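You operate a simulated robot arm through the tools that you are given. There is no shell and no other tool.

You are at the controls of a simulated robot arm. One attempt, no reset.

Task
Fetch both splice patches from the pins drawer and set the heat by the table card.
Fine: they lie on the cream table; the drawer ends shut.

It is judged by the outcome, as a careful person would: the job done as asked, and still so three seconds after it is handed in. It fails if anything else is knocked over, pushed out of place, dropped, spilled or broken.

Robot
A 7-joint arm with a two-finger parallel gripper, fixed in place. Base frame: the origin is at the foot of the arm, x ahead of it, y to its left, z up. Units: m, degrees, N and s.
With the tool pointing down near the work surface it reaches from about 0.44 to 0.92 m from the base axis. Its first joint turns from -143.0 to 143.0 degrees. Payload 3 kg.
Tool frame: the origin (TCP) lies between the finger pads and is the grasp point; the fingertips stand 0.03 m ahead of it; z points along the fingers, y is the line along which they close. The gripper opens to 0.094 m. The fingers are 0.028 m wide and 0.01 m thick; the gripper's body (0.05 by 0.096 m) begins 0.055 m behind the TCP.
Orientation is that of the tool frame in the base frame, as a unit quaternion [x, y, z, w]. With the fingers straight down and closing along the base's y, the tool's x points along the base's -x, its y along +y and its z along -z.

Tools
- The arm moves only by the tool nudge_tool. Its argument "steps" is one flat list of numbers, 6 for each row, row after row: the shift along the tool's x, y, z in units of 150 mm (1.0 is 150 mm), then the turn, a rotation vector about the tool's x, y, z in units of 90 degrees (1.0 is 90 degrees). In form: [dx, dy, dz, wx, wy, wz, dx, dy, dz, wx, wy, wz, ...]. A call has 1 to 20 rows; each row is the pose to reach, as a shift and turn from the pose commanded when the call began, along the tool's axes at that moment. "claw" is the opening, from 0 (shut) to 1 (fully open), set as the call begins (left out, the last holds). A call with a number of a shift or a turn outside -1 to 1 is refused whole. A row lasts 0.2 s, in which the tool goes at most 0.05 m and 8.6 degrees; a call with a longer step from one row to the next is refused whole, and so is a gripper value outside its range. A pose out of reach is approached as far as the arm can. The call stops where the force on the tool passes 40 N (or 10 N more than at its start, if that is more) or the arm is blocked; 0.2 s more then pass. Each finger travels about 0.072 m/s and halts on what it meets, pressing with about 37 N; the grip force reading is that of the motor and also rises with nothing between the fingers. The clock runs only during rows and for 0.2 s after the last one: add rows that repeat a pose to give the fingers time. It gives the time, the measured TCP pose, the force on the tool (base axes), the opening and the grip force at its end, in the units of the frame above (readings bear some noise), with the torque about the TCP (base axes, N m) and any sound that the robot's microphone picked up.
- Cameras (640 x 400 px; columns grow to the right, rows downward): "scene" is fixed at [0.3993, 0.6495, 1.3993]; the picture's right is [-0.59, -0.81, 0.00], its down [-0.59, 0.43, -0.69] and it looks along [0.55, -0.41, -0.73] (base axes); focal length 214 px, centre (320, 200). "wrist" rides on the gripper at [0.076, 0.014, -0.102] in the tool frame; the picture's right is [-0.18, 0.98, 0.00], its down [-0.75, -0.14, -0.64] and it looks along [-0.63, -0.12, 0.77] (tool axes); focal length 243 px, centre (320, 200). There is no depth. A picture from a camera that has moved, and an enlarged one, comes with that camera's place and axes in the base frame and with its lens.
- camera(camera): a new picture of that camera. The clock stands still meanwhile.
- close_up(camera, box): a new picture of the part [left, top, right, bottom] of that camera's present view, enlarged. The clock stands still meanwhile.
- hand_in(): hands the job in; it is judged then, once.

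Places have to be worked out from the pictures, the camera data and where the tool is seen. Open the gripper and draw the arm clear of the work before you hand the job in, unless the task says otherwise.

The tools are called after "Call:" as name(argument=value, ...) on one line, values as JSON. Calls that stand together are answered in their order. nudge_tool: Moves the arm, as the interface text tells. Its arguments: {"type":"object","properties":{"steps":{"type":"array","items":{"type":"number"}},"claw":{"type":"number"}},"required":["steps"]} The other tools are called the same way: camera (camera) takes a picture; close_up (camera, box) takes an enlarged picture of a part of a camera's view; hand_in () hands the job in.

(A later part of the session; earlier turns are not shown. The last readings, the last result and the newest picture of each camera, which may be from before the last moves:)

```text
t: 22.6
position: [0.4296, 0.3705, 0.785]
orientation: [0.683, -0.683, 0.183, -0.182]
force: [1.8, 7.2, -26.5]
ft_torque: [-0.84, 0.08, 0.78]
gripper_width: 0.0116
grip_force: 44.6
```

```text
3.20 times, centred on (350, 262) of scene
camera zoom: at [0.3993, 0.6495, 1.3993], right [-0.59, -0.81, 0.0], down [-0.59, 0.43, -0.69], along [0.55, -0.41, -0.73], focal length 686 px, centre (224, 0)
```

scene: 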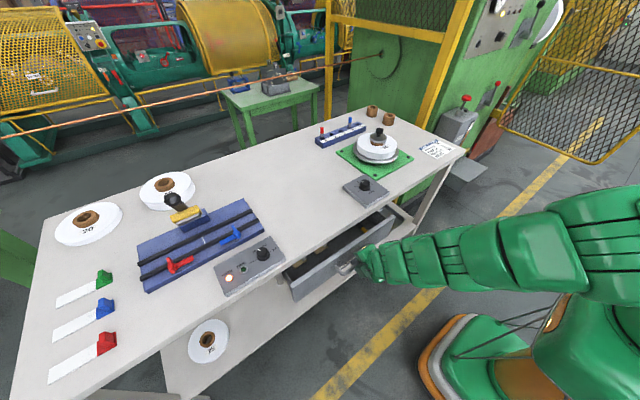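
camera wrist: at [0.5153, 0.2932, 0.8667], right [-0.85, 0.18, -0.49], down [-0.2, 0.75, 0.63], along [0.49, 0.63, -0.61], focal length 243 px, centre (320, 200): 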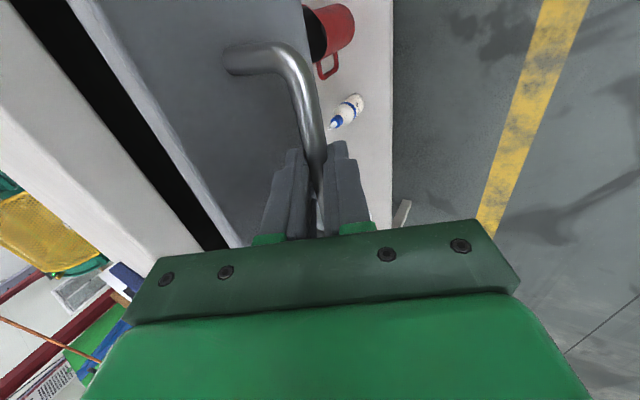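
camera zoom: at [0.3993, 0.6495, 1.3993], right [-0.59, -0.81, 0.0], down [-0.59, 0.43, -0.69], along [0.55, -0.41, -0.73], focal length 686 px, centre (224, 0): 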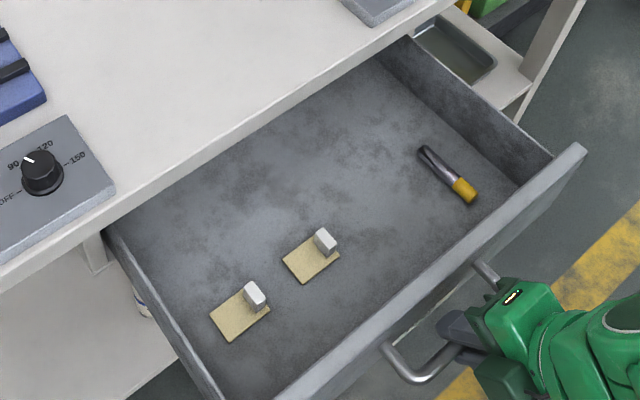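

The drawer is out ~21 cm, enough room. I open the fingers, let them part, and back off along the tool axis.

Call:
nudge_tool(steps=[0, 0, 0, 0, 0, 0, 0, 0, 0, 0, 0, 0, 0, 0, -0.1, 0, 0, 0, 0, 0, -0.3, 0, 0, 0, 0, 0, -0.55, 0, 0, 0], claw=0.36)

Call:
camera(camera="scene")

Call:
camera(camera="wrist")

```text
t: 23.8
position: [0.3872, 0.3721, 0.8586]
orientation: [-0.683, 0.683, -0.183, 0.184]
force: [-0.4, -0.4, -0.5]
ft_torque: [0.02, -0.01, 0.05]
gripper_width: 0.0339
grip_force: 0.0
```

```text
taken
```

scene: 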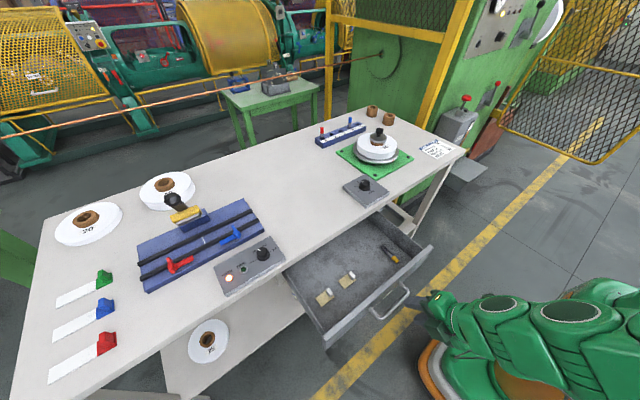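

```text
taken
camera wrist: at [0.3236, 0.2943, 0.9391], right [-0.85, 0.18, -0.49], down [-0.2, 0.75, 0.63], along [0.49, 0.63, -0.6], focal length 243 px, centre (320, 200)
```

wrist: 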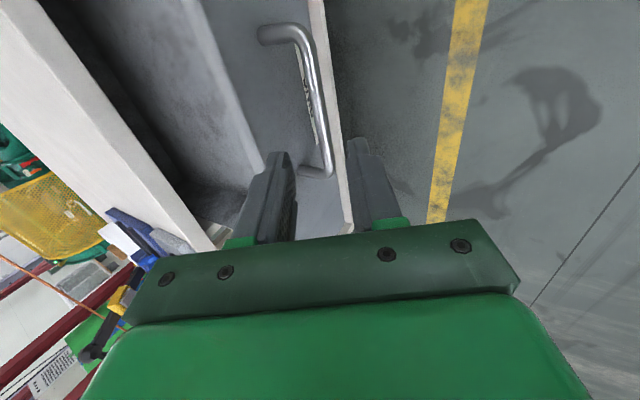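

Released and clear of the handle. I enlarge the patches in the scene view to measure them.

Call:
close_up(camera="scene", box=[305, 260, 369, 312])

Call:
close_up(camera="scene", box=[270, 205, 440, 352])

```text
7.69 times, centred on (337, 286) of scene
camera zoom: at [0.3993, 0.6495, 1.3993], right [-0.59, -0.81, 0.0], down [-0.59, 0.43, -0.69], along [0.55, -0.41, -0.73], focal length 1650 px, centre (189, -462)
```

zoom: 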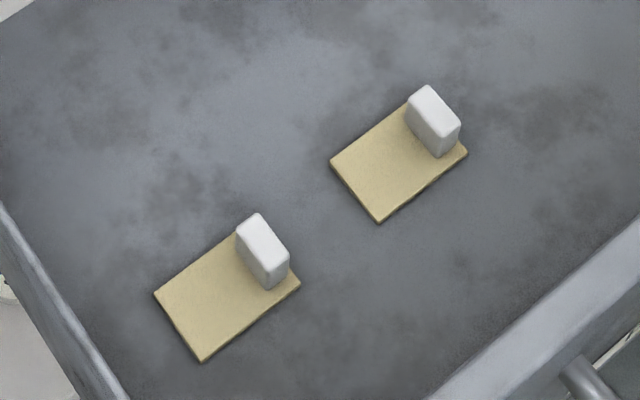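

```text
2.72 times, centred on (355, 278) of scene
camera zoom: at [0.3993, 0.6495, 1.3993], right [-0.59, -0.81, 0.0], down [-0.59, 0.43, -0.69], along [0.55, -0.41, -0.73], focal length 584 px, centre (225, -14)
```

zoom: 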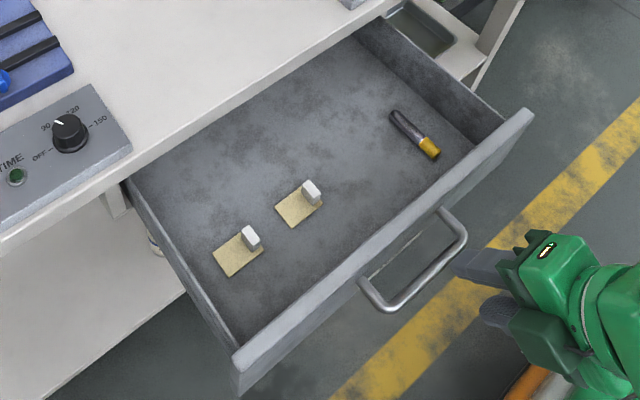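

Each patch is a tan plate with an upright white tab (~26 mm along x, ~8 mm along y, ~24 mm tall) at its −y end, so I'll grip the tabs with fingers closing along y. I rise and untilt first.

Call:
nudge_tool(steps=[-0.0533, -0.1627, -0.1217, -0.0667, 0, 0, -0.1067, -0.3253, -0.2433, -0.1333, 0, 0, -0.16, -0.488, -0.365, -0.2, 0, 0, -0.2133, -0.6507, -0.4867, -0.2667, 0, 0, -0.2667, -0.8133, -0.6083, -0.3333, 0, 0], claw=0.5)

```text
t: 25.0
position: [0.4508, 0.4096, 0.9967]
orientation: [0.707, -0.707, -0.001, 0.0]
force: [0.4, -0.2, 0.4]
ft_torque: [0.0, 0.0, -0.01]
gripper_width: 0.047
grip_force: 0.1
```

The tool is vertical at [0.451, 0.410, 0.997]. I yaw back 90° clockwise so the fingers close along y, moving a little over the drawer.

Call:
nudge_tool(steps=[-0.012, -0.032, 0, 0, 0, 0.0909, -0.024, -0.064, 0, 0, 0, 0.1818, -0.036, -0.096, 0, 0, 0, 0.2727, -0.048, -0.128, 0, 0, 0, 0.3636, -0.06, -0.16, 0, 0, 0, 0.4545, -0.072, -0.192, 0, 0, 0, 0.5455, -0.084, -0.224, 0, 0, 0, 0.6364, -0.096, -0.256, 0, 0, 0, 0.7273, -0.108, -0.288, 0, 0, 0, 0.8182, -0.12, -0.32, 0, 0, 0, 0.9091, -0.133, -0.353, 0, 0, 0, 1.0])

Call:
camera(camera="wrist")

```text
t: 27.4
position: [0.5027, 0.4304, 0.9965]
orientation: [0.001, 1.0, 0.001, 0.001]
force: [0.3, 0.2, 0.1]
ft_torque: [0.0, -0.02, -0.01]
gripper_width: 0.0471
grip_force: 0.0
```

```text
taken
camera wrist: at [0.4256, 0.4445, 1.099], right [0.19, 0.98, 0.0], down [0.75, -0.14, 0.64], along [0.63, -0.12, -0.77], focal length 243 px, centre (320, 200)
```

wrist: 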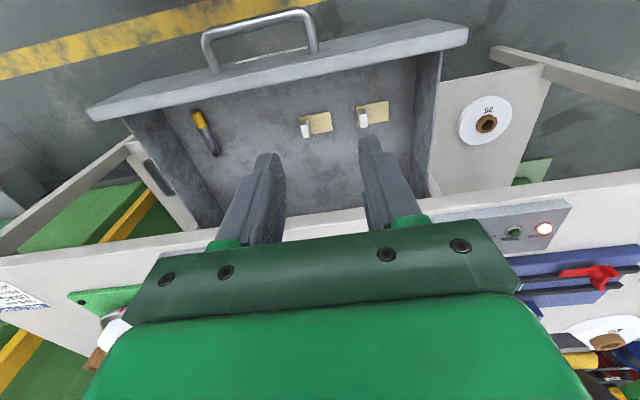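

Both patches are clearly visible. I enlarge this region to triangulate the tabs and the drawer floor.

Call:
close_up(camera="wrist", box=[280, 80, 408, 160])

Call:
close_up(camera="wrist", box=[80, 0, 480, 250])

```text
5.00 times, centred on (344, 120) of wrist
camera zoom: at [0.4256, 0.4445, 1.099], right [0.19, 0.98, 0.0], down [0.75, -0.14, 0.64], along [0.63, -0.12, -0.77], focal length 1213 px, centre (200, 600)
```

zoom: 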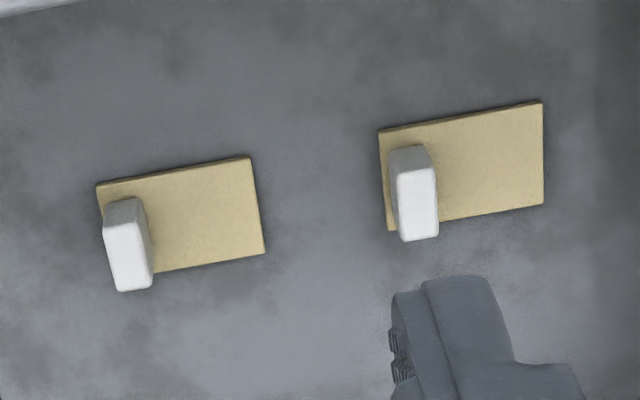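

```text
1.60 times, centred on (280, 125) of wrist
camera zoom: at [0.4256, 0.4445, 1.099], right [0.19, 0.98, 0.0], down [0.75, -0.14, 0.64], along [0.63, -0.12, -0.77], focal length 388 px, centre (384, 320)
```

zoom: 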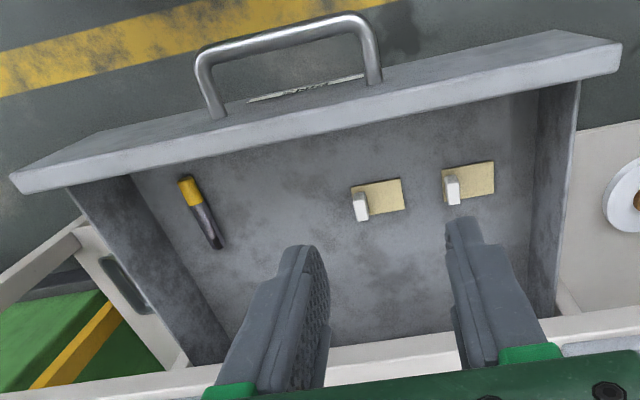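

Triangulation: plate tops at z≈0.723; tab B at (0.576, 0.395), tab A at (0.577, 0.4825), tab tops ≈0.745; drawer front top ≈0.816. I move above tab B.

Call:
nudge_tool(steps=[-0.123, -0.058, 0.245, 0, 0, 0, -0.247, -0.117, 0.49, 0, 0, 0, -0.37, -0.175, 0.735, 0, 0, 0, -0.493, -0.233, 0.98, 0, 0, 0], claw=0.5)

Call:
camera(camera="wrist")

Call:
close_up(camera="wrist", box=[240, 80, 400, 180])

```text
t: 28.4
position: [0.5756, 0.396, 0.8503]
orientation: [-0.001, 1.0, 0.0, 0.0]
force: [0.1, 0.0, 1.0]
ft_torque: [0.02, 0.03, 0.0]
gripper_width: 0.047
grip_force: 0.1
```

```text
taken
camera wrist: at [0.4997, 0.4092, 0.9518], right [0.18, 0.98, 0.0], down [0.75, -0.14, 0.64], along [0.63, -0.12, -0.77], focal length 243 px, centre (320, 200)
```

wrist: 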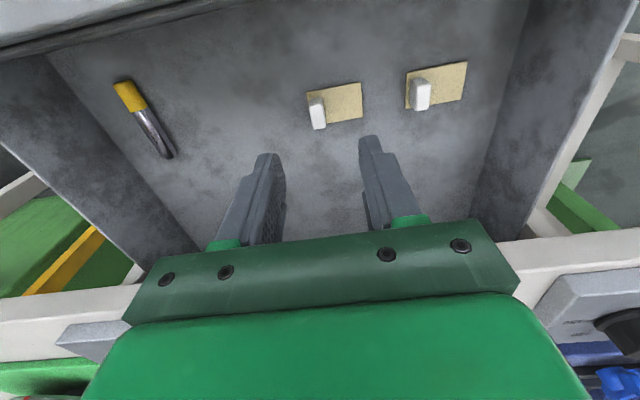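

```text
4.00 times, centred on (320, 130) of wrist
camera zoom: at [0.4997, 0.4092, 0.9518], right [0.18, 0.98, 0.0], down [0.75, -0.14, 0.64], along [0.63, -0.12, -0.77], focal length 970 px, centre (320, 480)
```

zoom: 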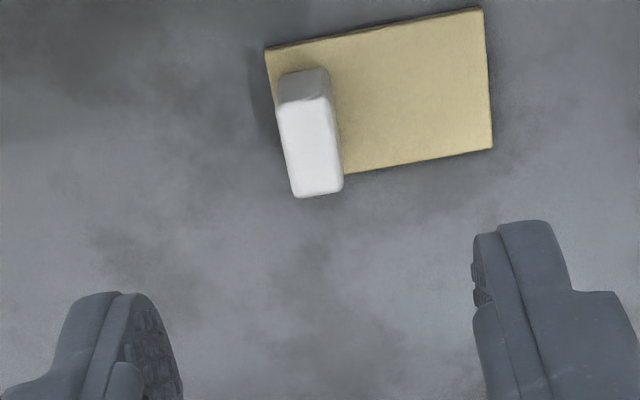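

Tab B is ~2.6 mm further in +x and ~2.7 mm in −y from the tool axis. I descend straight with that correction, so the tips stop ~6 mm above the plate.

Call:
nudge_tool(steps=[-0.017, -0.018, 0.16, 0, 0, 0, -0.017, -0.018, 0.32, 0, 0, 0, -0.017, -0.018, 0.48, 0, 0, 0, -0.017, -0.018, 0.608, 0, 0, 0])

Call:
camera(camera="wrist")

Call:
close_up(camera="wrist", box=[240, 110, 400, 210])

Call:
close_up(camera="scene", box=[270, 220, 430, 320])

```text
t: 29.4
position: [0.5788, 0.3918, 0.7577]
orientation: [0.0, 1.0, 0.001, 0.001]
force: [0.3, 0.0, -0.6]
ft_torque: [-0.01, 0.02, 0.0]
gripper_width: 0.047
grip_force: 0.1
```

```text
taken
camera wrist: at [0.5017, 0.4061, 0.8601], right [0.18, 0.98, 0.0], down [0.75, -0.14, 0.64], along [0.63, -0.12, -0.77], focal length 243 px, centre (320, 200)
```

wrist: 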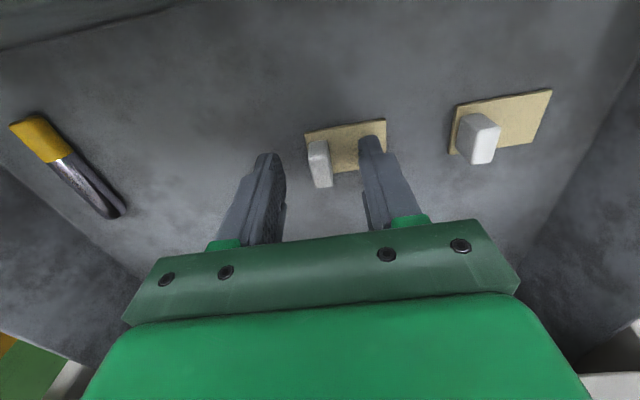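

```text
4.00 times, centred on (320, 160) of wrist
camera zoom: at [0.5017, 0.4061, 0.8601], right [0.18, 0.98, 0.0], down [0.75, -0.14, 0.64], along [0.63, -0.12, -0.77], focal length 970 px, centre (320, 360)
```

zoom: 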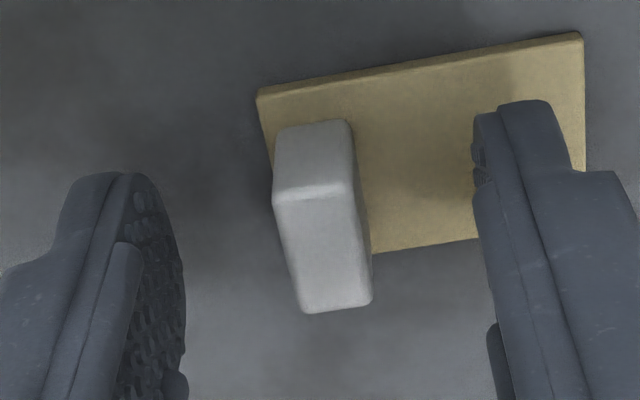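

```text
4.00 times, centred on (350, 270) of scene
camera zoom: at [0.3993, 0.6495, 1.3993], right [-0.59, -0.81, 0.0], down [-0.59, 0.43, -0.69], along [0.55, -0.41, -0.73], focal length 858 px, centre (200, -80)
```

zoom: 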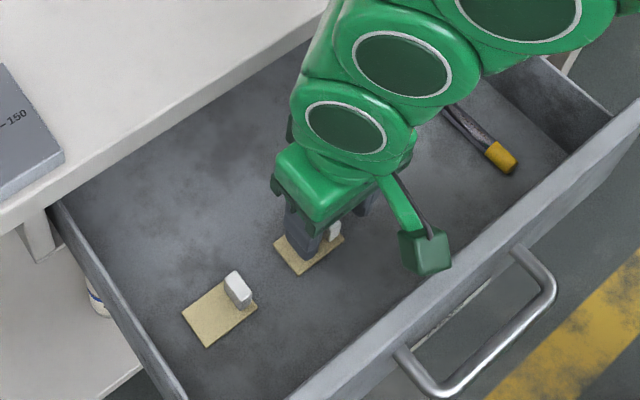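

The tab is centred between the fingers. I close on it.

Call:
nudge_tool(steps=[0, 0, 0, 0, 0, 0, 0, 0, 0, 0, 0, 0, 0, 0, 0, 0, 0, 0], claw=0)

Call:
close_up(camera="wrist", box=[240, 110, 400, 210])

```text
t: 30.2
position: [0.5777, 0.3928, 0.7597]
orientation: [0.0, 1.0, 0.0, 0.001]
force: [-0.2, -0.1, 0.4]
ft_torque: [0.02, 0.01, -0.01]
gripper_width: 0.0101
grip_force: 37.5
```

```text
4.00 times, centred on (320, 160) of wrist
camera zoom: at [0.5017, 0.4062, 0.8607], right [0.18, 0.98, 0.0], down [0.75, -0.14, 0.64], along [0.63, -0.12, -0.77], focal length 970 px, centre (320, 360)
```

zoom: 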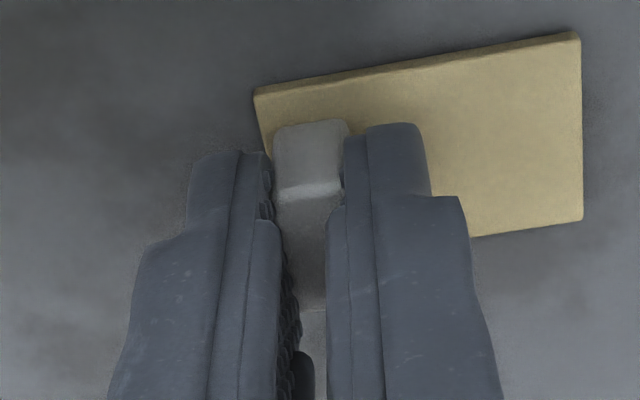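

Held at 10.1 mm. I lift straight up 15 cm.

Call:
nudge_tool(steps=[0, 0, -0.1, 0, 0, 0, 0, 0, -0.3, 0, 0, 0, 0, 0, -0.5, 0, 0, 0, 0, 0, -0.75, 0, 0, 0, 0, 0, -1.0, 0, 0, 0])

Call:
camera(camera="wrist")

Call:
camera(camera="scene")

```text
t: 31.4
position: [0.5796, 0.3924, 0.9086]
orientation: [-0.001, 1.0, 0.0, 0.001]
force: [0.2, -0.2, -0.3]
ft_torque: [-0.02, -0.02, 0.01]
gripper_width: 0.0103
grip_force: 37.4
```

```text
taken
camera wrist: at [0.5017, 0.4061, 1.0105], right [0.18, 0.98, 0.0], down [0.75, -0.14, 0.64], along [0.63, -0.12, -0.77], focal length 243 px, centre (320, 200)
```

wrist: 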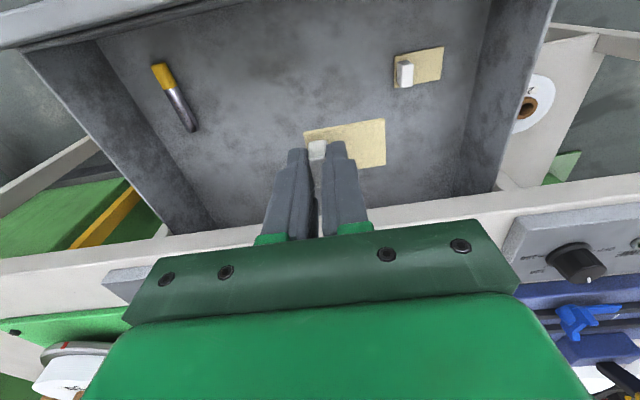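

```text
taken
```

scene: 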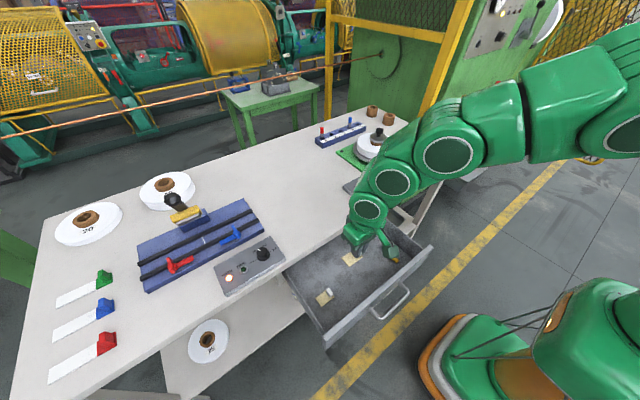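

The patch hangs level in the grip. I rise 3 cm more and carry it forward over the clear part of the table, left of the drag box.

Call:
nudge_tool(steps=[0, 0, -0.2, 0, 0, 0, -0.2, -0.07, -0.2, 0, 0, 0, -0.4, -0.14, -0.2, 0, 0, 0, -0.6, -0.21, -0.2, 0, 0, 0, -0.8, -0.28, -0.2, 0, 0, 0, -1.0, -0.347, -0.2, 0, 0, 0])

Call:
camera(camera="wrist")

Call:
close_up(camera="scene", box=[290, 160, 410, 235])

```text
t: 32.8
position: [0.7272, 0.3416, 0.9387]
orientation: [0.001, 1.0, 0.0, 0.0]
force: [-0.9, -0.2, -0.2]
ft_torque: [0.0, 0.01, 0.03]
gripper_width: 0.01
grip_force: 36.8
```

```text
taken
camera wrist: at [0.6516, 0.3545, 1.0409], right [0.18, 0.98, 0.0], down [0.75, -0.14, 0.64], along [0.63, -0.12, -0.77], focal length 243 px, centre (320, 200)
```

wrist: 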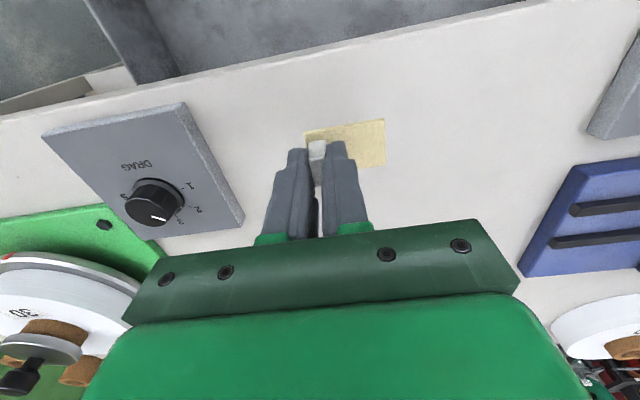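

```text
5.33 times, centred on (350, 198) of scene
camera zoom: at [0.3993, 0.6495, 1.3993], right [-0.59, -0.81, 0.0], down [-0.59, 0.43, -0.69], along [0.55, -0.41, -0.73], focal length 1144 px, centre (160, 213)
```

zoom: 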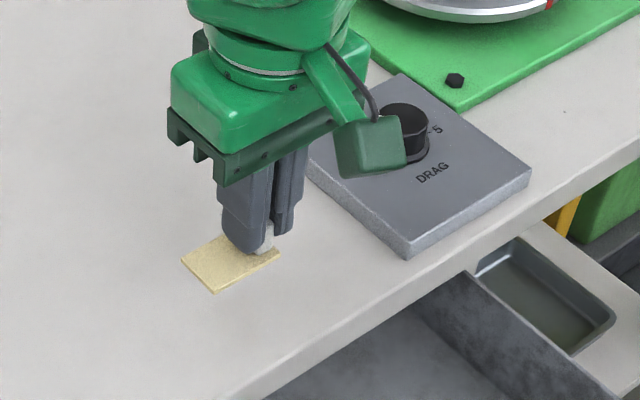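

The spot is clear. I lower 4 cm, moving 1 cm further from the table edge.

Call:
nudge_tool(steps=[-0.067, 0, 0.09, 0, 0, 0, -0.067, 0, 0.18, 0, 0, 0, -0.067, 0, 0.25, 0, 0, 0])

Call:
close_up(camera="scene", box=[300, 170, 380, 230])

Call:
close_up(camera="wrist", box=[240, 80, 420, 200])

```text
t: 33.6
position: [0.7375, 0.3407, 0.9014]
orientation: [0.001, 1.0, 0.001, 0.0]
force: [0.2, 0.1, -0.4]
ft_torque: [-0.01, 0.02, -0.02]
gripper_width: 0.0101
grip_force: 36.9
```

```text
6.67 times, centred on (340, 200) of scene
camera zoom: at [0.3993, 0.6495, 1.3993], right [-0.59, -0.81, 0.0], down [-0.59, 0.43, -0.69], along [0.55, -0.41, -0.73], focal length 1430 px, centre (187, 200)
```

zoom: 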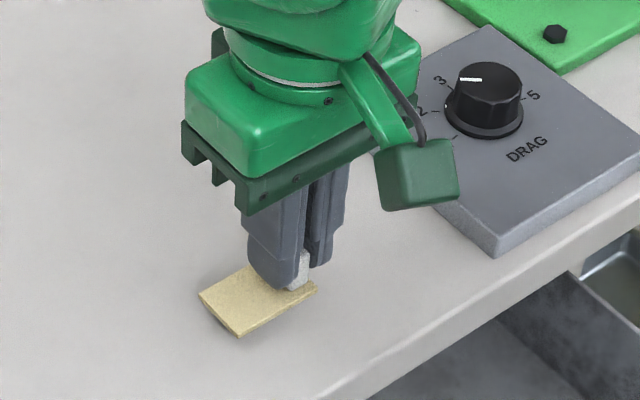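

```text
3.33 times, centred on (330, 140) of wrist
camera zoom: at [0.6619, 0.3544, 1.0033], right [0.18, 0.98, 0.0], down [0.75, -0.14, 0.64], along [0.63, -0.12, -0.77], focal length 809 px, centre (287, 400)
```

zoom: 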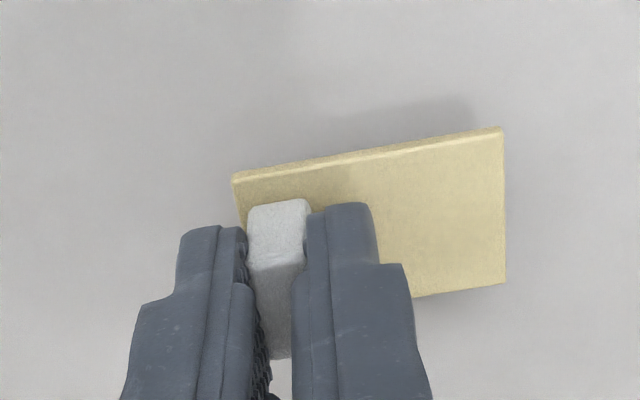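

The soft shadow shows the plate about 1 cm above the table. I lower in small steps, reading the force.

Call:
nudge_tool(steps=[0, 0, 0.015, 0, 0, 0, 0, 0, 0.03, 0, 0, 0, 0, 0, 0.04, 0, 0, 0])

Call:
close_up(camera="wrist", box=[240, 80, 420, 200])

```text
t: 34.4
position: [0.7375, 0.3412, 0.8952]
orientation: [0.0, 1.0, -0.001, 0.0]
force: [0.6, -0.2, -0.1]
ft_torque: [-0.01, 0.01, 0.01]
gripper_width: 0.0101
grip_force: 37.3
```

```text
3.33 times, centred on (330, 140) of wrist
camera zoom: at [0.6622, 0.354, 0.9974], right [0.18, 0.98, 0.0], down [0.75, -0.14, 0.64], along [0.63, -0.12, -0.77], focal length 809 px, centre (287, 400)
```

zoom: 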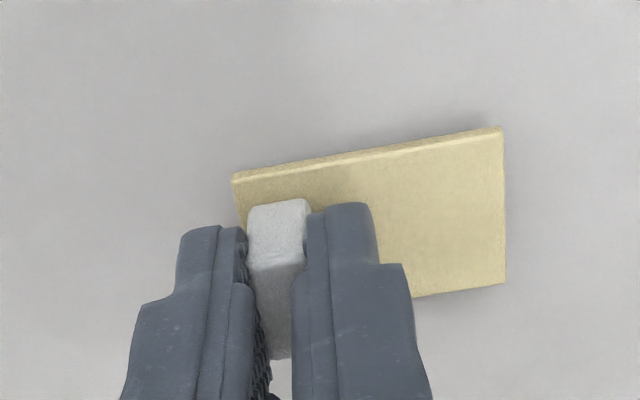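

The shadow gap has shrunk; no contact yet. I lower 3 mm more in 1 mm steps.

Call:
nudge_tool(steps=[0, 0, 0.007, 0, 0, 0, 0, 0, 0.014, 0, 0, 0, 0, 0, 0.02, 0, 0, 0])

Call:
close_up(camera="wrist", box=[240, 80, 420, 200])

```text
t: 35.2
position: [0.7381, 0.3407, 0.8919]
orientation: [0.0, 1.0, 0.0, 0.0]
force: [0.8, 0.2, 1.1]
ft_torque: [0.01, 0.02, 0.02]
gripper_width: 0.0099
grip_force: 36.9
```

```text
3.33 times, centred on (330, 140) of wrist
camera zoom: at [0.662, 0.3541, 0.9945], right [0.18, 0.98, 0.0], down [0.75, -0.14, 0.64], along [0.63, -0.12, -0.77], focal length 809 px, centre (287, 400)
```

zoom: 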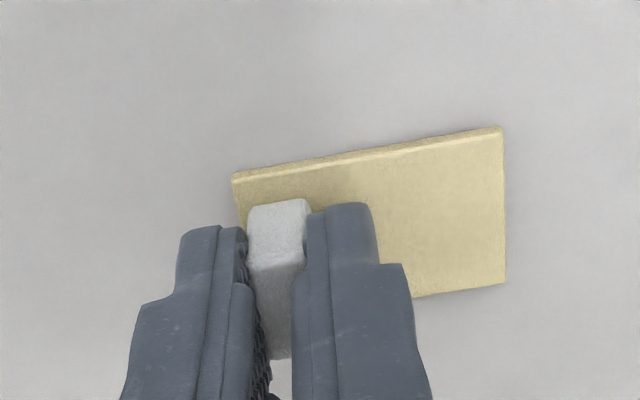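

Almost touching. I lower about 1.5 mm more and watch for contact force.

Call:
nudge_tool(steps=[0, 0, 0.005, 0, 0, 0, 0, 0, 0.01, 0, 0, 0])

Call:
close_up(camera="wrist", box=[240, 80, 420, 200])

```text
t: 35.8
position: [0.7388, 0.3406, 0.8907]
orientation: [0.0, 1.0, 0.0, 0.0]
force: [0.4, -0.8, 6.5]
ft_torque: [0.01, -0.01, 0.02]
gripper_width: 0.0101
grip_force: 36.9
```

```text
3.33 times, centred on (330, 140) of wrist
camera zoom: at [0.662, 0.3541, 0.9933], right [0.18, 0.98, 0.0], down [0.75, -0.14, 0.64], along [0.63, -0.12, -0.77], focal length 809 px, centre (287, 400)
```

zoom: 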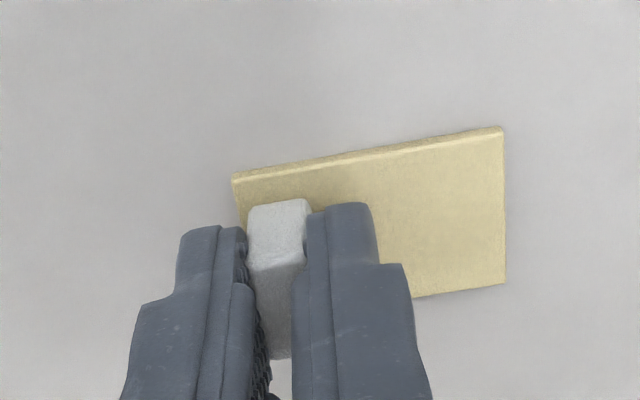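

Contact (6.5 N up): the plate rests on the table at commanded TCP z≈0.8905. I open the fingers gently, then rise straight up.

Call:
nudge_tool(steps=[0, 0, 0, 0, 0, 0, 0, 0, 0, 0, 0, 0, 0, 0, -0.1, 0, 0, 0, 0, 0, -0.3, 0, 0, 0, 0, 0, -0.5, 0, 0, 0], claw=0.35)

Call:
camera(camera="wrist")

Call:
camera(camera="scene")

```text
t: 37.0
position: [0.7385, 0.3402, 0.9668]
orientation: [0.0, 1.0, 0.0, -0.001]
force: [0.0, -0.3, -0.6]
ft_torque: [0.03, 0.01, -0.03]
gripper_width: 0.0331
grip_force: 0.1
```

```text
taken
camera wrist: at [0.662, 0.354, 1.0684], right [0.18, 0.98, 0.0], down [0.75, -0.14, 0.64], along [0.63, -0.12, -0.77], focal length 243 px, centre (320, 200)
```

wrist: 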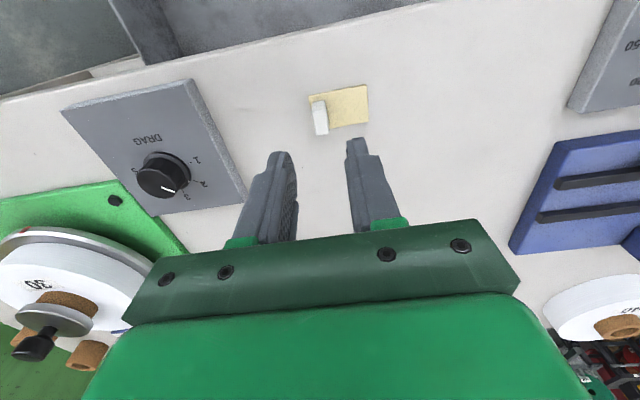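

```text
taken
```

scene: 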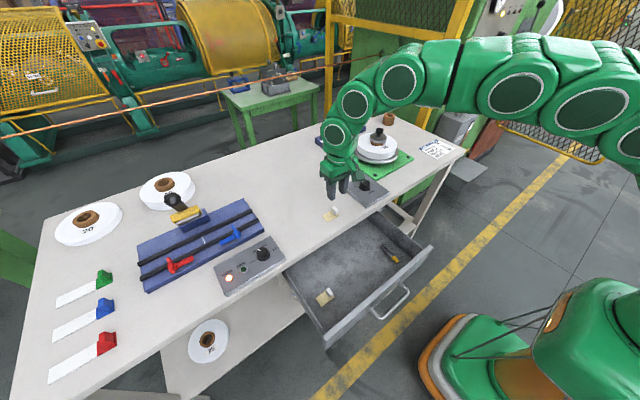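

Patch B lies flat on the table. I travel back over the drawer toward patch A at the same height.

Call:
nudge_tool(steps=[0.2, 0.19, 0, 0, 0, 0, 0.4, 0.38, 0, 0, 0, 0, 0.6, 0.57, 0, 0, 0, 0, 0.8, 0.76, 0, 0, 0, 0, 1.0, 0.95, 0, 0, 0, 0], claw=0.5)

```text
t: 38.2
position: [0.5878, 0.4834, 0.9663]
orientation: [0.0, 1.0, 0.0, 0.0]
force: [0.6, 0.1, 0.0]
ft_torque: [0.02, 0.0, -0.01]
gripper_width: 0.0471
grip_force: 0.1
```

Now down to z 0.85 above tab A, then a close look for alignment.

Call:
nudge_tool(steps=[0.022, 0, 0.26, 0, 0, 0, 0.045, 0, 0.52, 0, 0, 0, 0.067, 0, 0.775, 0, 0, 0])

Call:
camera(camera="wrist")

Call:
close_up(camera="wrist", box=[240, 80, 400, 180])

```text
t: 39.0
position: [0.5784, 0.4834, 0.8501]
orientation: [-0.001, 1.0, 0.0, 0.0]
force: [0.1, 0.0, 0.6]
ft_torque: [0.02, 0.01, -0.03]
gripper_width: 0.0468
grip_force: 0.0
```

```text
taken
camera wrist: at [0.5018, 0.4966, 0.9519], right [0.18, 0.98, 0.0], down [0.75, -0.14, 0.64], along [0.63, -0.12, -0.77], focal length 243 px, centre (320, 200)
```

wrist: 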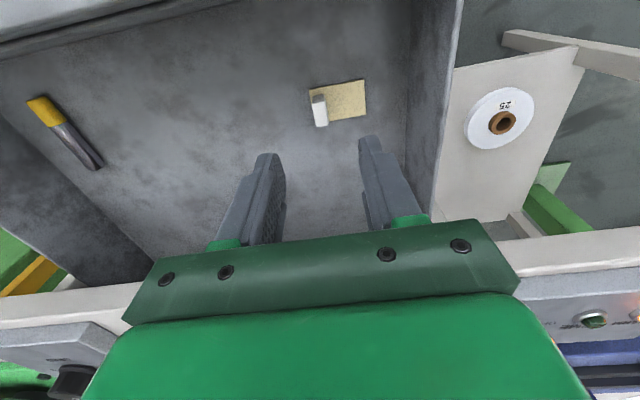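

```text
4.00 times, centred on (320, 130) of wrist
camera zoom: at [0.5018, 0.4966, 0.9519], right [0.18, 0.98, 0.0], down [0.75, -0.14, 0.64], along [0.63, -0.12, -0.77], focal length 970 px, centre (320, 480)
```

zoom: 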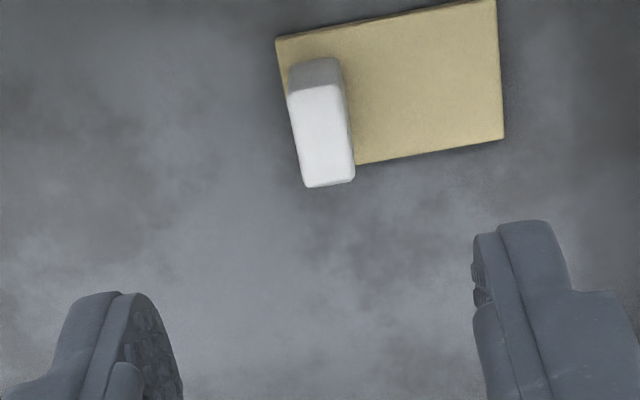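

Tab A is exactly on the tool axis, and the drawer wall (y≈0.56) is clear of the hand. I descend as before.

Call:
nudge_tool(steps=[0, 0, 0.16, 0, 0, 0, 0, 0, 0.32, 0, 0, 0, 0, 0, 0.48, 0, 0, 0, 0, 0, 0.608, 0, 0, 0])

Call:
close_up(camera="wrist", box=[240, 110, 400, 210])

```text
t: 40.0
position: [0.5779, 0.4833, 0.7595]
orientation: [0.001, 1.0, 0.0, 0.0]
force: [0.3, 0.0, 0.4]
ft_torque: [0.02, -0.02, 0.02]
gripper_width: 0.0472
grip_force: 0.1
```

```text
4.00 times, centred on (320, 160) of wrist
camera zoom: at [0.5023, 0.4968, 0.8606], right [0.18, 0.98, 0.0], down [0.75, -0.14, 0.64], along [0.63, -0.12, -0.77], focal length 970 px, centre (320, 360)
```

zoom: 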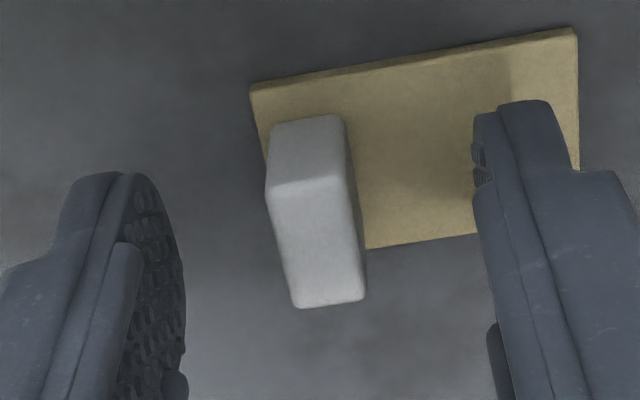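

The tab lies between the fingers. I close on it and then lift 15 cm.

Call:
nudge_tool(steps=[0, 0, 0, 0, 0, 0, 0, 0, 0, 0, 0, 0, 0, 0, 0, 0, 0, 0], claw=0)

Call:
nudge_tool(steps=[0, 0, -0.1, 0, 0, 0, 0, 0, -0.3, 0, 0, 0, 0, 0, -0.5, 0, 0, 0, 0, 0, -0.75, 0, 0, 0, 0, 0, -1.0, 0, 0, 0])

Call:
camera(camera="wrist")

```text
t: 40.8
position: [0.5789, 0.4828, 0.7587]
orientation: [0.0, 1.0, 0.0, 0.0]
force: [0.0, 0.5, 0.6]
ft_torque: [-0.01, -0.02, -0.01]
gripper_width: 0.0102
grip_force: 36.7
```

```text
t: 42.0
position: [0.5777, 0.4821, 0.9079]
orientation: [0.001, 1.0, 0.001, 0.0]
force: [-0.4, -0.1, -0.1]
ft_torque: [0.02, -0.01, 0.02]
gripper_width: 0.0101
grip_force: 37.0
```

```text
taken
camera wrist: at [0.502, 0.4964, 1.0101], right [0.18, 0.98, 0.0], down [0.75, -0.14, 0.64], along [0.63, -0.12, -0.77], focal length 243 px, centre (320, 200)
```

wrist: 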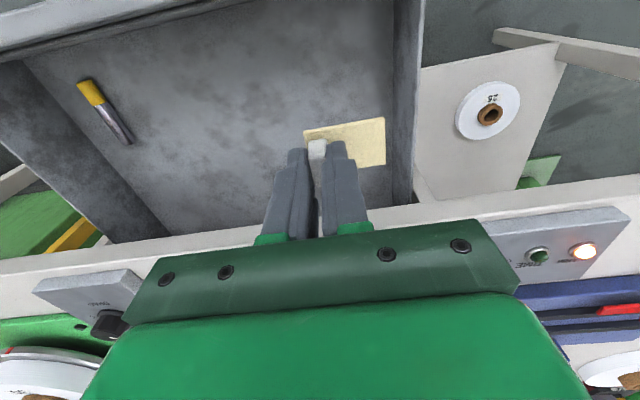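

Patch A is held. I rise 3 cm and carry it forward to beside patch B, at y≈0.435.

Call:
nudge_tool(steps=[0, 0, -0.2, 0, 0, 0, -0.2, -0.063, -0.2, 0, 0, 0, -0.4, -0.126, -0.2, 0, 0, 0, -0.6, -0.189, -0.2, 0, 0, 0, -0.8, -0.252, -0.2, 0, 0, 0, -1.0, -0.313, -0.2, 0, 0, 0])

Call:
camera(camera="wrist")

```text
t: 43.4
position: [0.7292, 0.4354, 0.9376]
orientation: [0.0, 1.0, 0.0, 0.0]
force: [-0.1, -0.2, 0.4]
ft_torque: [0.0, 0.02, -0.02]
gripper_width: 0.0103
grip_force: 37.3
```

```text
taken
camera wrist: at [0.6525, 0.4491, 1.0405], right [0.18, 0.98, 0.0], down [0.75, -0.14, 0.64], along [0.63, -0.12, -0.77], focal length 243 px, centre (320, 200)
```

wrist: 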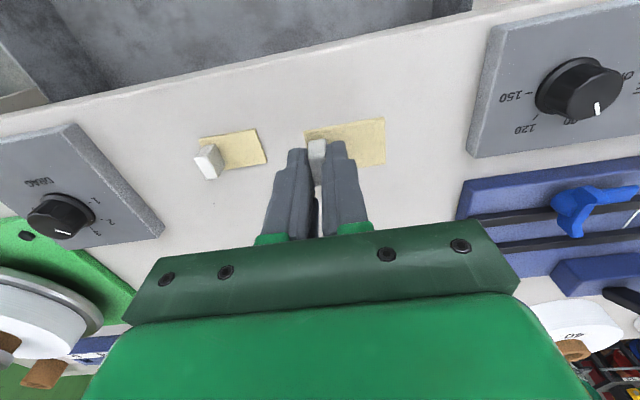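

Spot is clear between patch B and the heat box. I lower with 1 cm forward shift to just above contact height, and look at the heat dial in passing.

Call:
nudge_tool(steps=[-0.067, 0, 0.1, 0, 0, 0, -0.067, 0, 0.2, 0, 0, 0, -0.067, 0, 0.27, 0, 0, 0, -0.067, 0, 0.305, 0, 0, 0])

Call:
close_up(camera="wrist", box=[240, 80, 420, 200])

Call:
camera(camera="wrist")

```text
t: 44.4
position: [0.7395, 0.4362, 0.8921]
orientation: [0.0, 1.0, 0.0, 0.0]
force: [0.0, 0.2, -0.2]
ft_torque: [0.01, -0.01, 0.0]
gripper_width: 0.01
grip_force: 36.6
```

```text
3.33 times, centred on (330, 140) of wrist
camera zoom: at [0.6622, 0.4496, 0.9943], right [0.18, 0.98, 0.0], down [0.75, -0.14, 0.64], along [0.63, -0.12, -0.77], focal length 809 px, centre (287, 400)
```

zoom: 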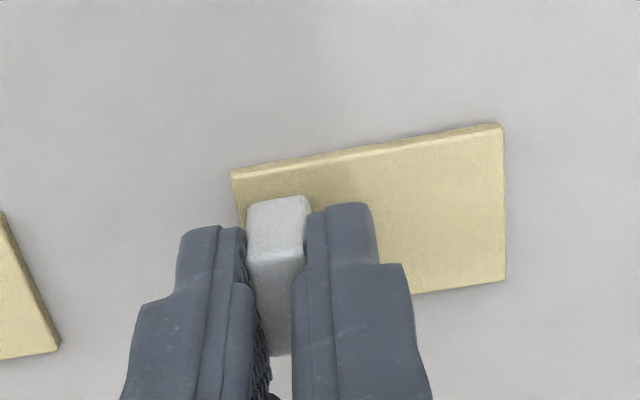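

```text
taken
camera wrist: at [0.6622, 0.4496, 0.9943], right [0.18, 0.98, 0.0], down [0.75, -0.14, 0.64], along [0.63, -0.12, -0.77], focal length 243 px, centre (320, 200)
```

wrist: 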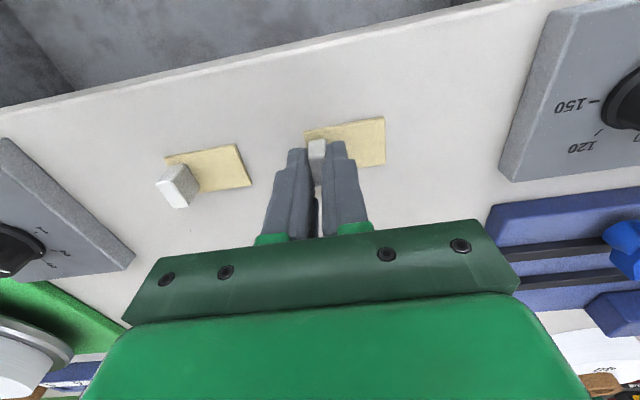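

No contact yet. I lower ~2 mm more in sub-millimetre steps.

Call:
nudge_tool(steps=[0, 0, 0.005, 0, 0, 0, 0, 0, 0.009, 0, 0, 0, 0, 0, 0.012, 0, 0, 0])

```text
t: 45.2
position: [0.7387, 0.4367, 0.8918]
orientation: [0.0, 1.0, -0.001, 0.0]
force: [0.4, -0.7, 5.8]
ft_torque: [-0.03, 0.01, 0.0]
gripper_width: 0.0101
grip_force: 36.9
```

Contact at 5.8 N. I open the fingers and rise straight up.

Call:
nudge_tool(steps=[0, 0, 0, 0, 0, 0, 0, 0, 0, 0, 0, 0, 0, 0, -0.1, 0, 0, 0, 0, 0, -0.3, 0, 0, 0, 0, 0, -0.5, 0, 0, 0], claw=0.35)

Call:
camera(camera="wrist")

Call:
close_up(camera="wrist", box=[440, 20, 640, 145])

```text
t: 46.4
position: [0.738, 0.4369, 0.9658]
orientation: [0.0, 1.0, 0.0, 0.002]
force: [-0.4, -0.6, 0.0]
ft_torque: [-0.04, -0.05, -0.02]
gripper_width: 0.0327
grip_force: 0.0
```

```text
taken
camera wrist: at [0.6617, 0.4498, 1.068], right [0.18, 0.98, 0.0], down [0.75, -0.14, 0.64], along [0.63, -0.12, -0.77], focal length 243 px, centre (320, 200)
```

wrist: 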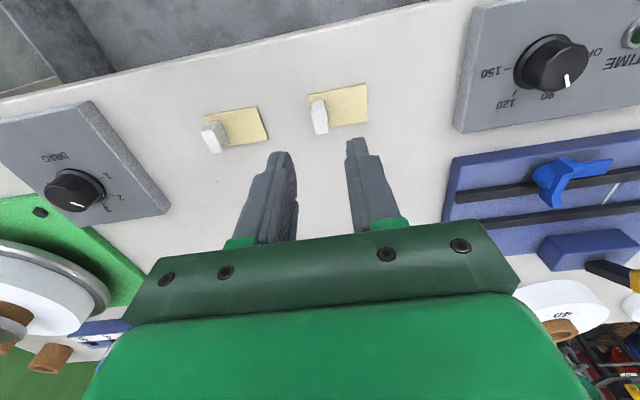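

```text
3.20 times, centred on (540, 82) of wrist
camera zoom: at [0.6617, 0.4498, 1.068], right [0.18, 0.98, 0.0], down [0.75, -0.14, 0.64], along [0.63, -0.12, -0.77], focal length 776 px, centre (-384, 576)
```

zoom: 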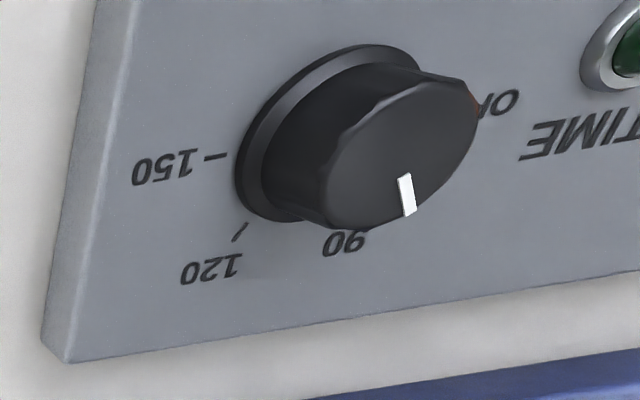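

The pointer reads ~60° here too, right at 90, and both patches lie flat on the table. Now to shut the drawer: I travel back toward the robot at safe height.

Call:
nudge_tool(steps=[0.25, -0.112, 0, 0, 0, 0, 0.5, -0.224, 0, 0, 0, 0, 0.75, -0.336, 0, 0, 0, 0, 1.0, -0.447, 0, 0, 0, 0], claw=0.2)

Call:
nudge_tool(steps=[0.25, 0, 0, 0, 0, 0, 0.5, 0, 0, 0, 0, 0, 0.75, 0, 0, 0, 0, 0, 1.0, 0, 0, 0, 0, 0])

Call:
camera(camera="wrist")

Call:
camera(camera="scene")

```text
t: 47.4
position: [0.5874, 0.369, 0.9646]
orientation: [0.001, 1.0, 0.0, -0.001]
force: [0.0, -0.3, 0.2]
ft_torque: [0.01, -0.02, -0.01]
gripper_width: 0.0185
grip_force: 0.0
```

```text
t: 48.4
position: [0.4372, 0.3701, 0.9651]
orientation: [0.0, 1.0, 0.0, -0.001]
force: [-0.9, -0.6, -0.7]
ft_torque: [0.01, 0.01, -0.01]
gripper_width: 0.0186
grip_force: 0.1
```

```text
taken
camera wrist: at [0.3604, 0.3832, 1.0671], right [0.18, 0.98, 0.0], down [0.75, -0.14, 0.64], along [0.63, -0.12, -0.77], focal length 243 px, centre (320, 200)
```

wrist: 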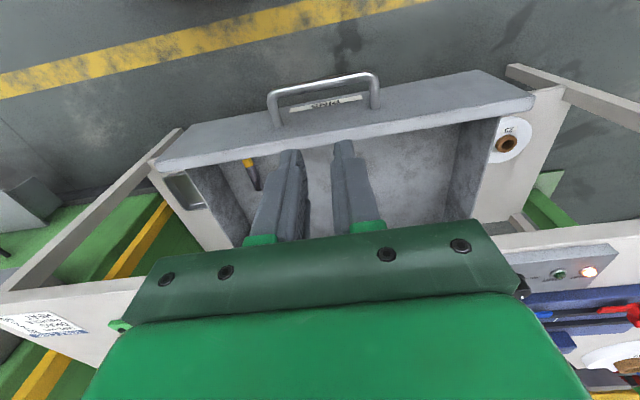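

```text
taken
```

scene: 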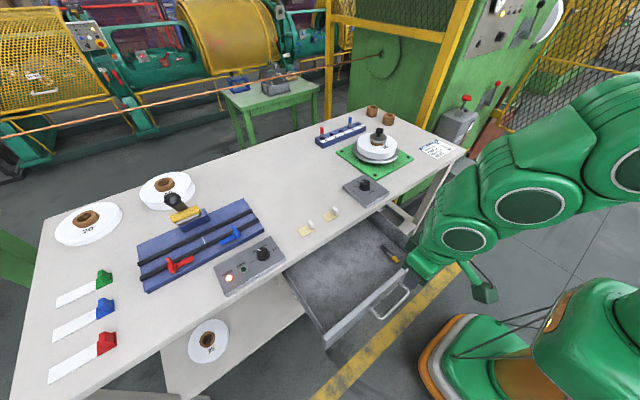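

The bar is at x≈0.436. I move back to x≈0.385 so the fingers come down in front of it.

Call:
nudge_tool(steps=[0.17, 0, 0, 0, 0, 0, 0.34, 0, 0, 0, 0, 0, 0.34, 0, 0.25, 0, 0, 0, 0.34, 0, 0.5, 0, 0, 0, 0.34, 0, 0.75, 0, 0, 0, 0.34, 0, 0.95, 0, 0, 0])

Call:
camera(camera="wrist")

Call:
camera(camera="scene")

```text
t: 49.8
position: [0.3865, 0.3698, 0.8238]
orientation: [0.0, 1.0, -0.001, 0.0]
force: [0.8, 0.6, 0.0]
ft_torque: [0.03, 0.01, -0.01]
gripper_width: 0.0187
grip_force: 0.0
```

```text
taken
camera wrist: at [0.3115, 0.3832, 0.925], right [0.18, 0.98, 0.0], down [0.75, -0.14, 0.64], along [0.63, -0.12, -0.77], focal length 243 px, centre (320, 200)
```

wrist: 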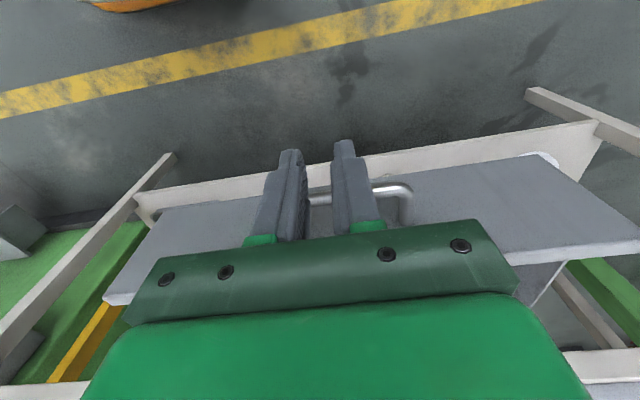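

```text
taken
```

scene: 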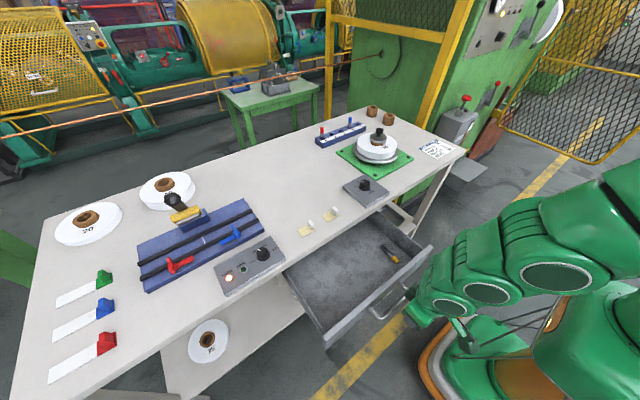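

The fingers are in front of the bar. I lower to bar height.

Call:
nudge_tool(steps=[0, 0, 0.13, 0, 0, 0, 0, 0, 0.26, 0, 0, 0])

Call:
camera(camera="wrist")

```text
t: 50.4
position: [0.3885, 0.3693, 0.7831]
orientation: [0.0, 1.0, -0.001, 0.0]
force: [0.3, 0.0, -0.3]
ft_torque: [0.04, 0.0, 0.01]
gripper_width: 0.0191
grip_force: 0.0
```

```text
taken
camera wrist: at [0.311, 0.3829, 0.8862], right [0.18, 0.98, 0.0], down [0.75, -0.14, 0.64], along [0.63, -0.12, -0.77], focal length 243 px, centre (320, 200)
```

wrist: 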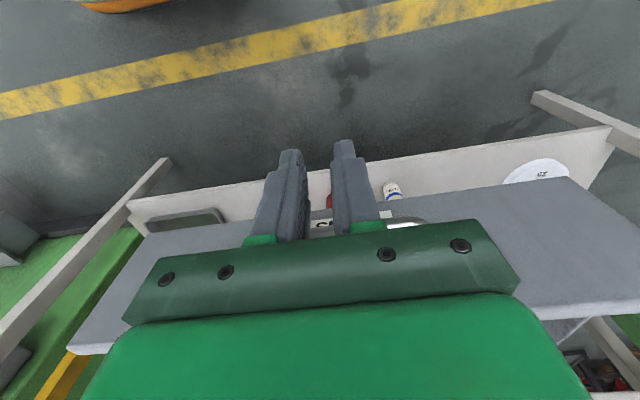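

The fingers stand in front of the bar at its height. I push forward in 15 mm steps.

Call:
nudge_tool(steps=[-0.1, 0, 0, 0, 0, 0, -0.18, 0, 0, 0, 0, 0, -0.24, 0, 0, 0, 0, 0, -0.3, 0, 0, 0, 0, 0, -0.4, 0, 0, 0, 0, 0, -0.5, 0, 0, 0, 0, 0, -0.6, 0, 0, 0, 0, 0, -0.7, 0, 0, 0, 0, 0, -0.8, 0, 0, 0, 0, 0, -0.9, 0, 0, 0, 0, 0, -1.0, 0, 0, 0, 0, 0])

Call:
camera(camera="scene")

Call:
camera(camera="wrist")

```text
t: 52.8
position: [0.5378, 0.37, 0.7844]
orientation: [0.0, 1.0, 0.0, 0.001]
force: [-0.5, 0.9, -0.5]
ft_torque: [-0.02, 0.02, 0.03]
gripper_width: 0.0188
grip_force: 0.1
```

```text
taken
```

scene: 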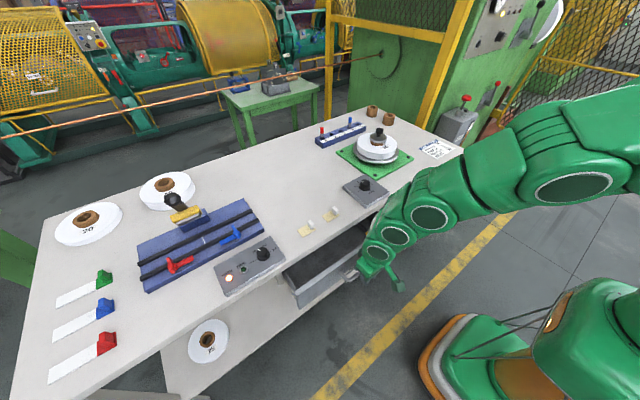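

```text
taken
camera wrist: at [0.4612, 0.3824, 0.8866], right [0.18, 0.98, 0.0], down [0.75, -0.14, 0.64], along [0.63, -0.12, -0.77], focal length 243 px, centre (320, 200)
```

wrist: 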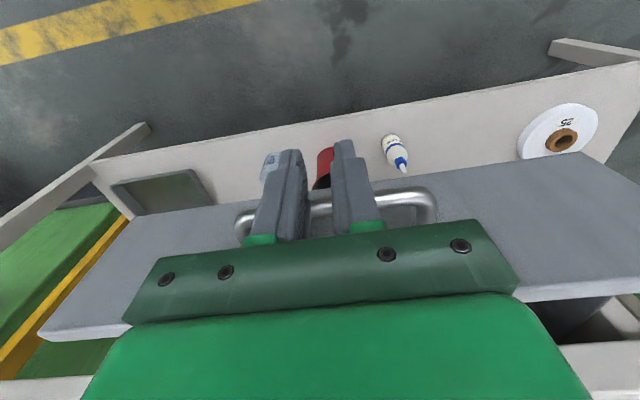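

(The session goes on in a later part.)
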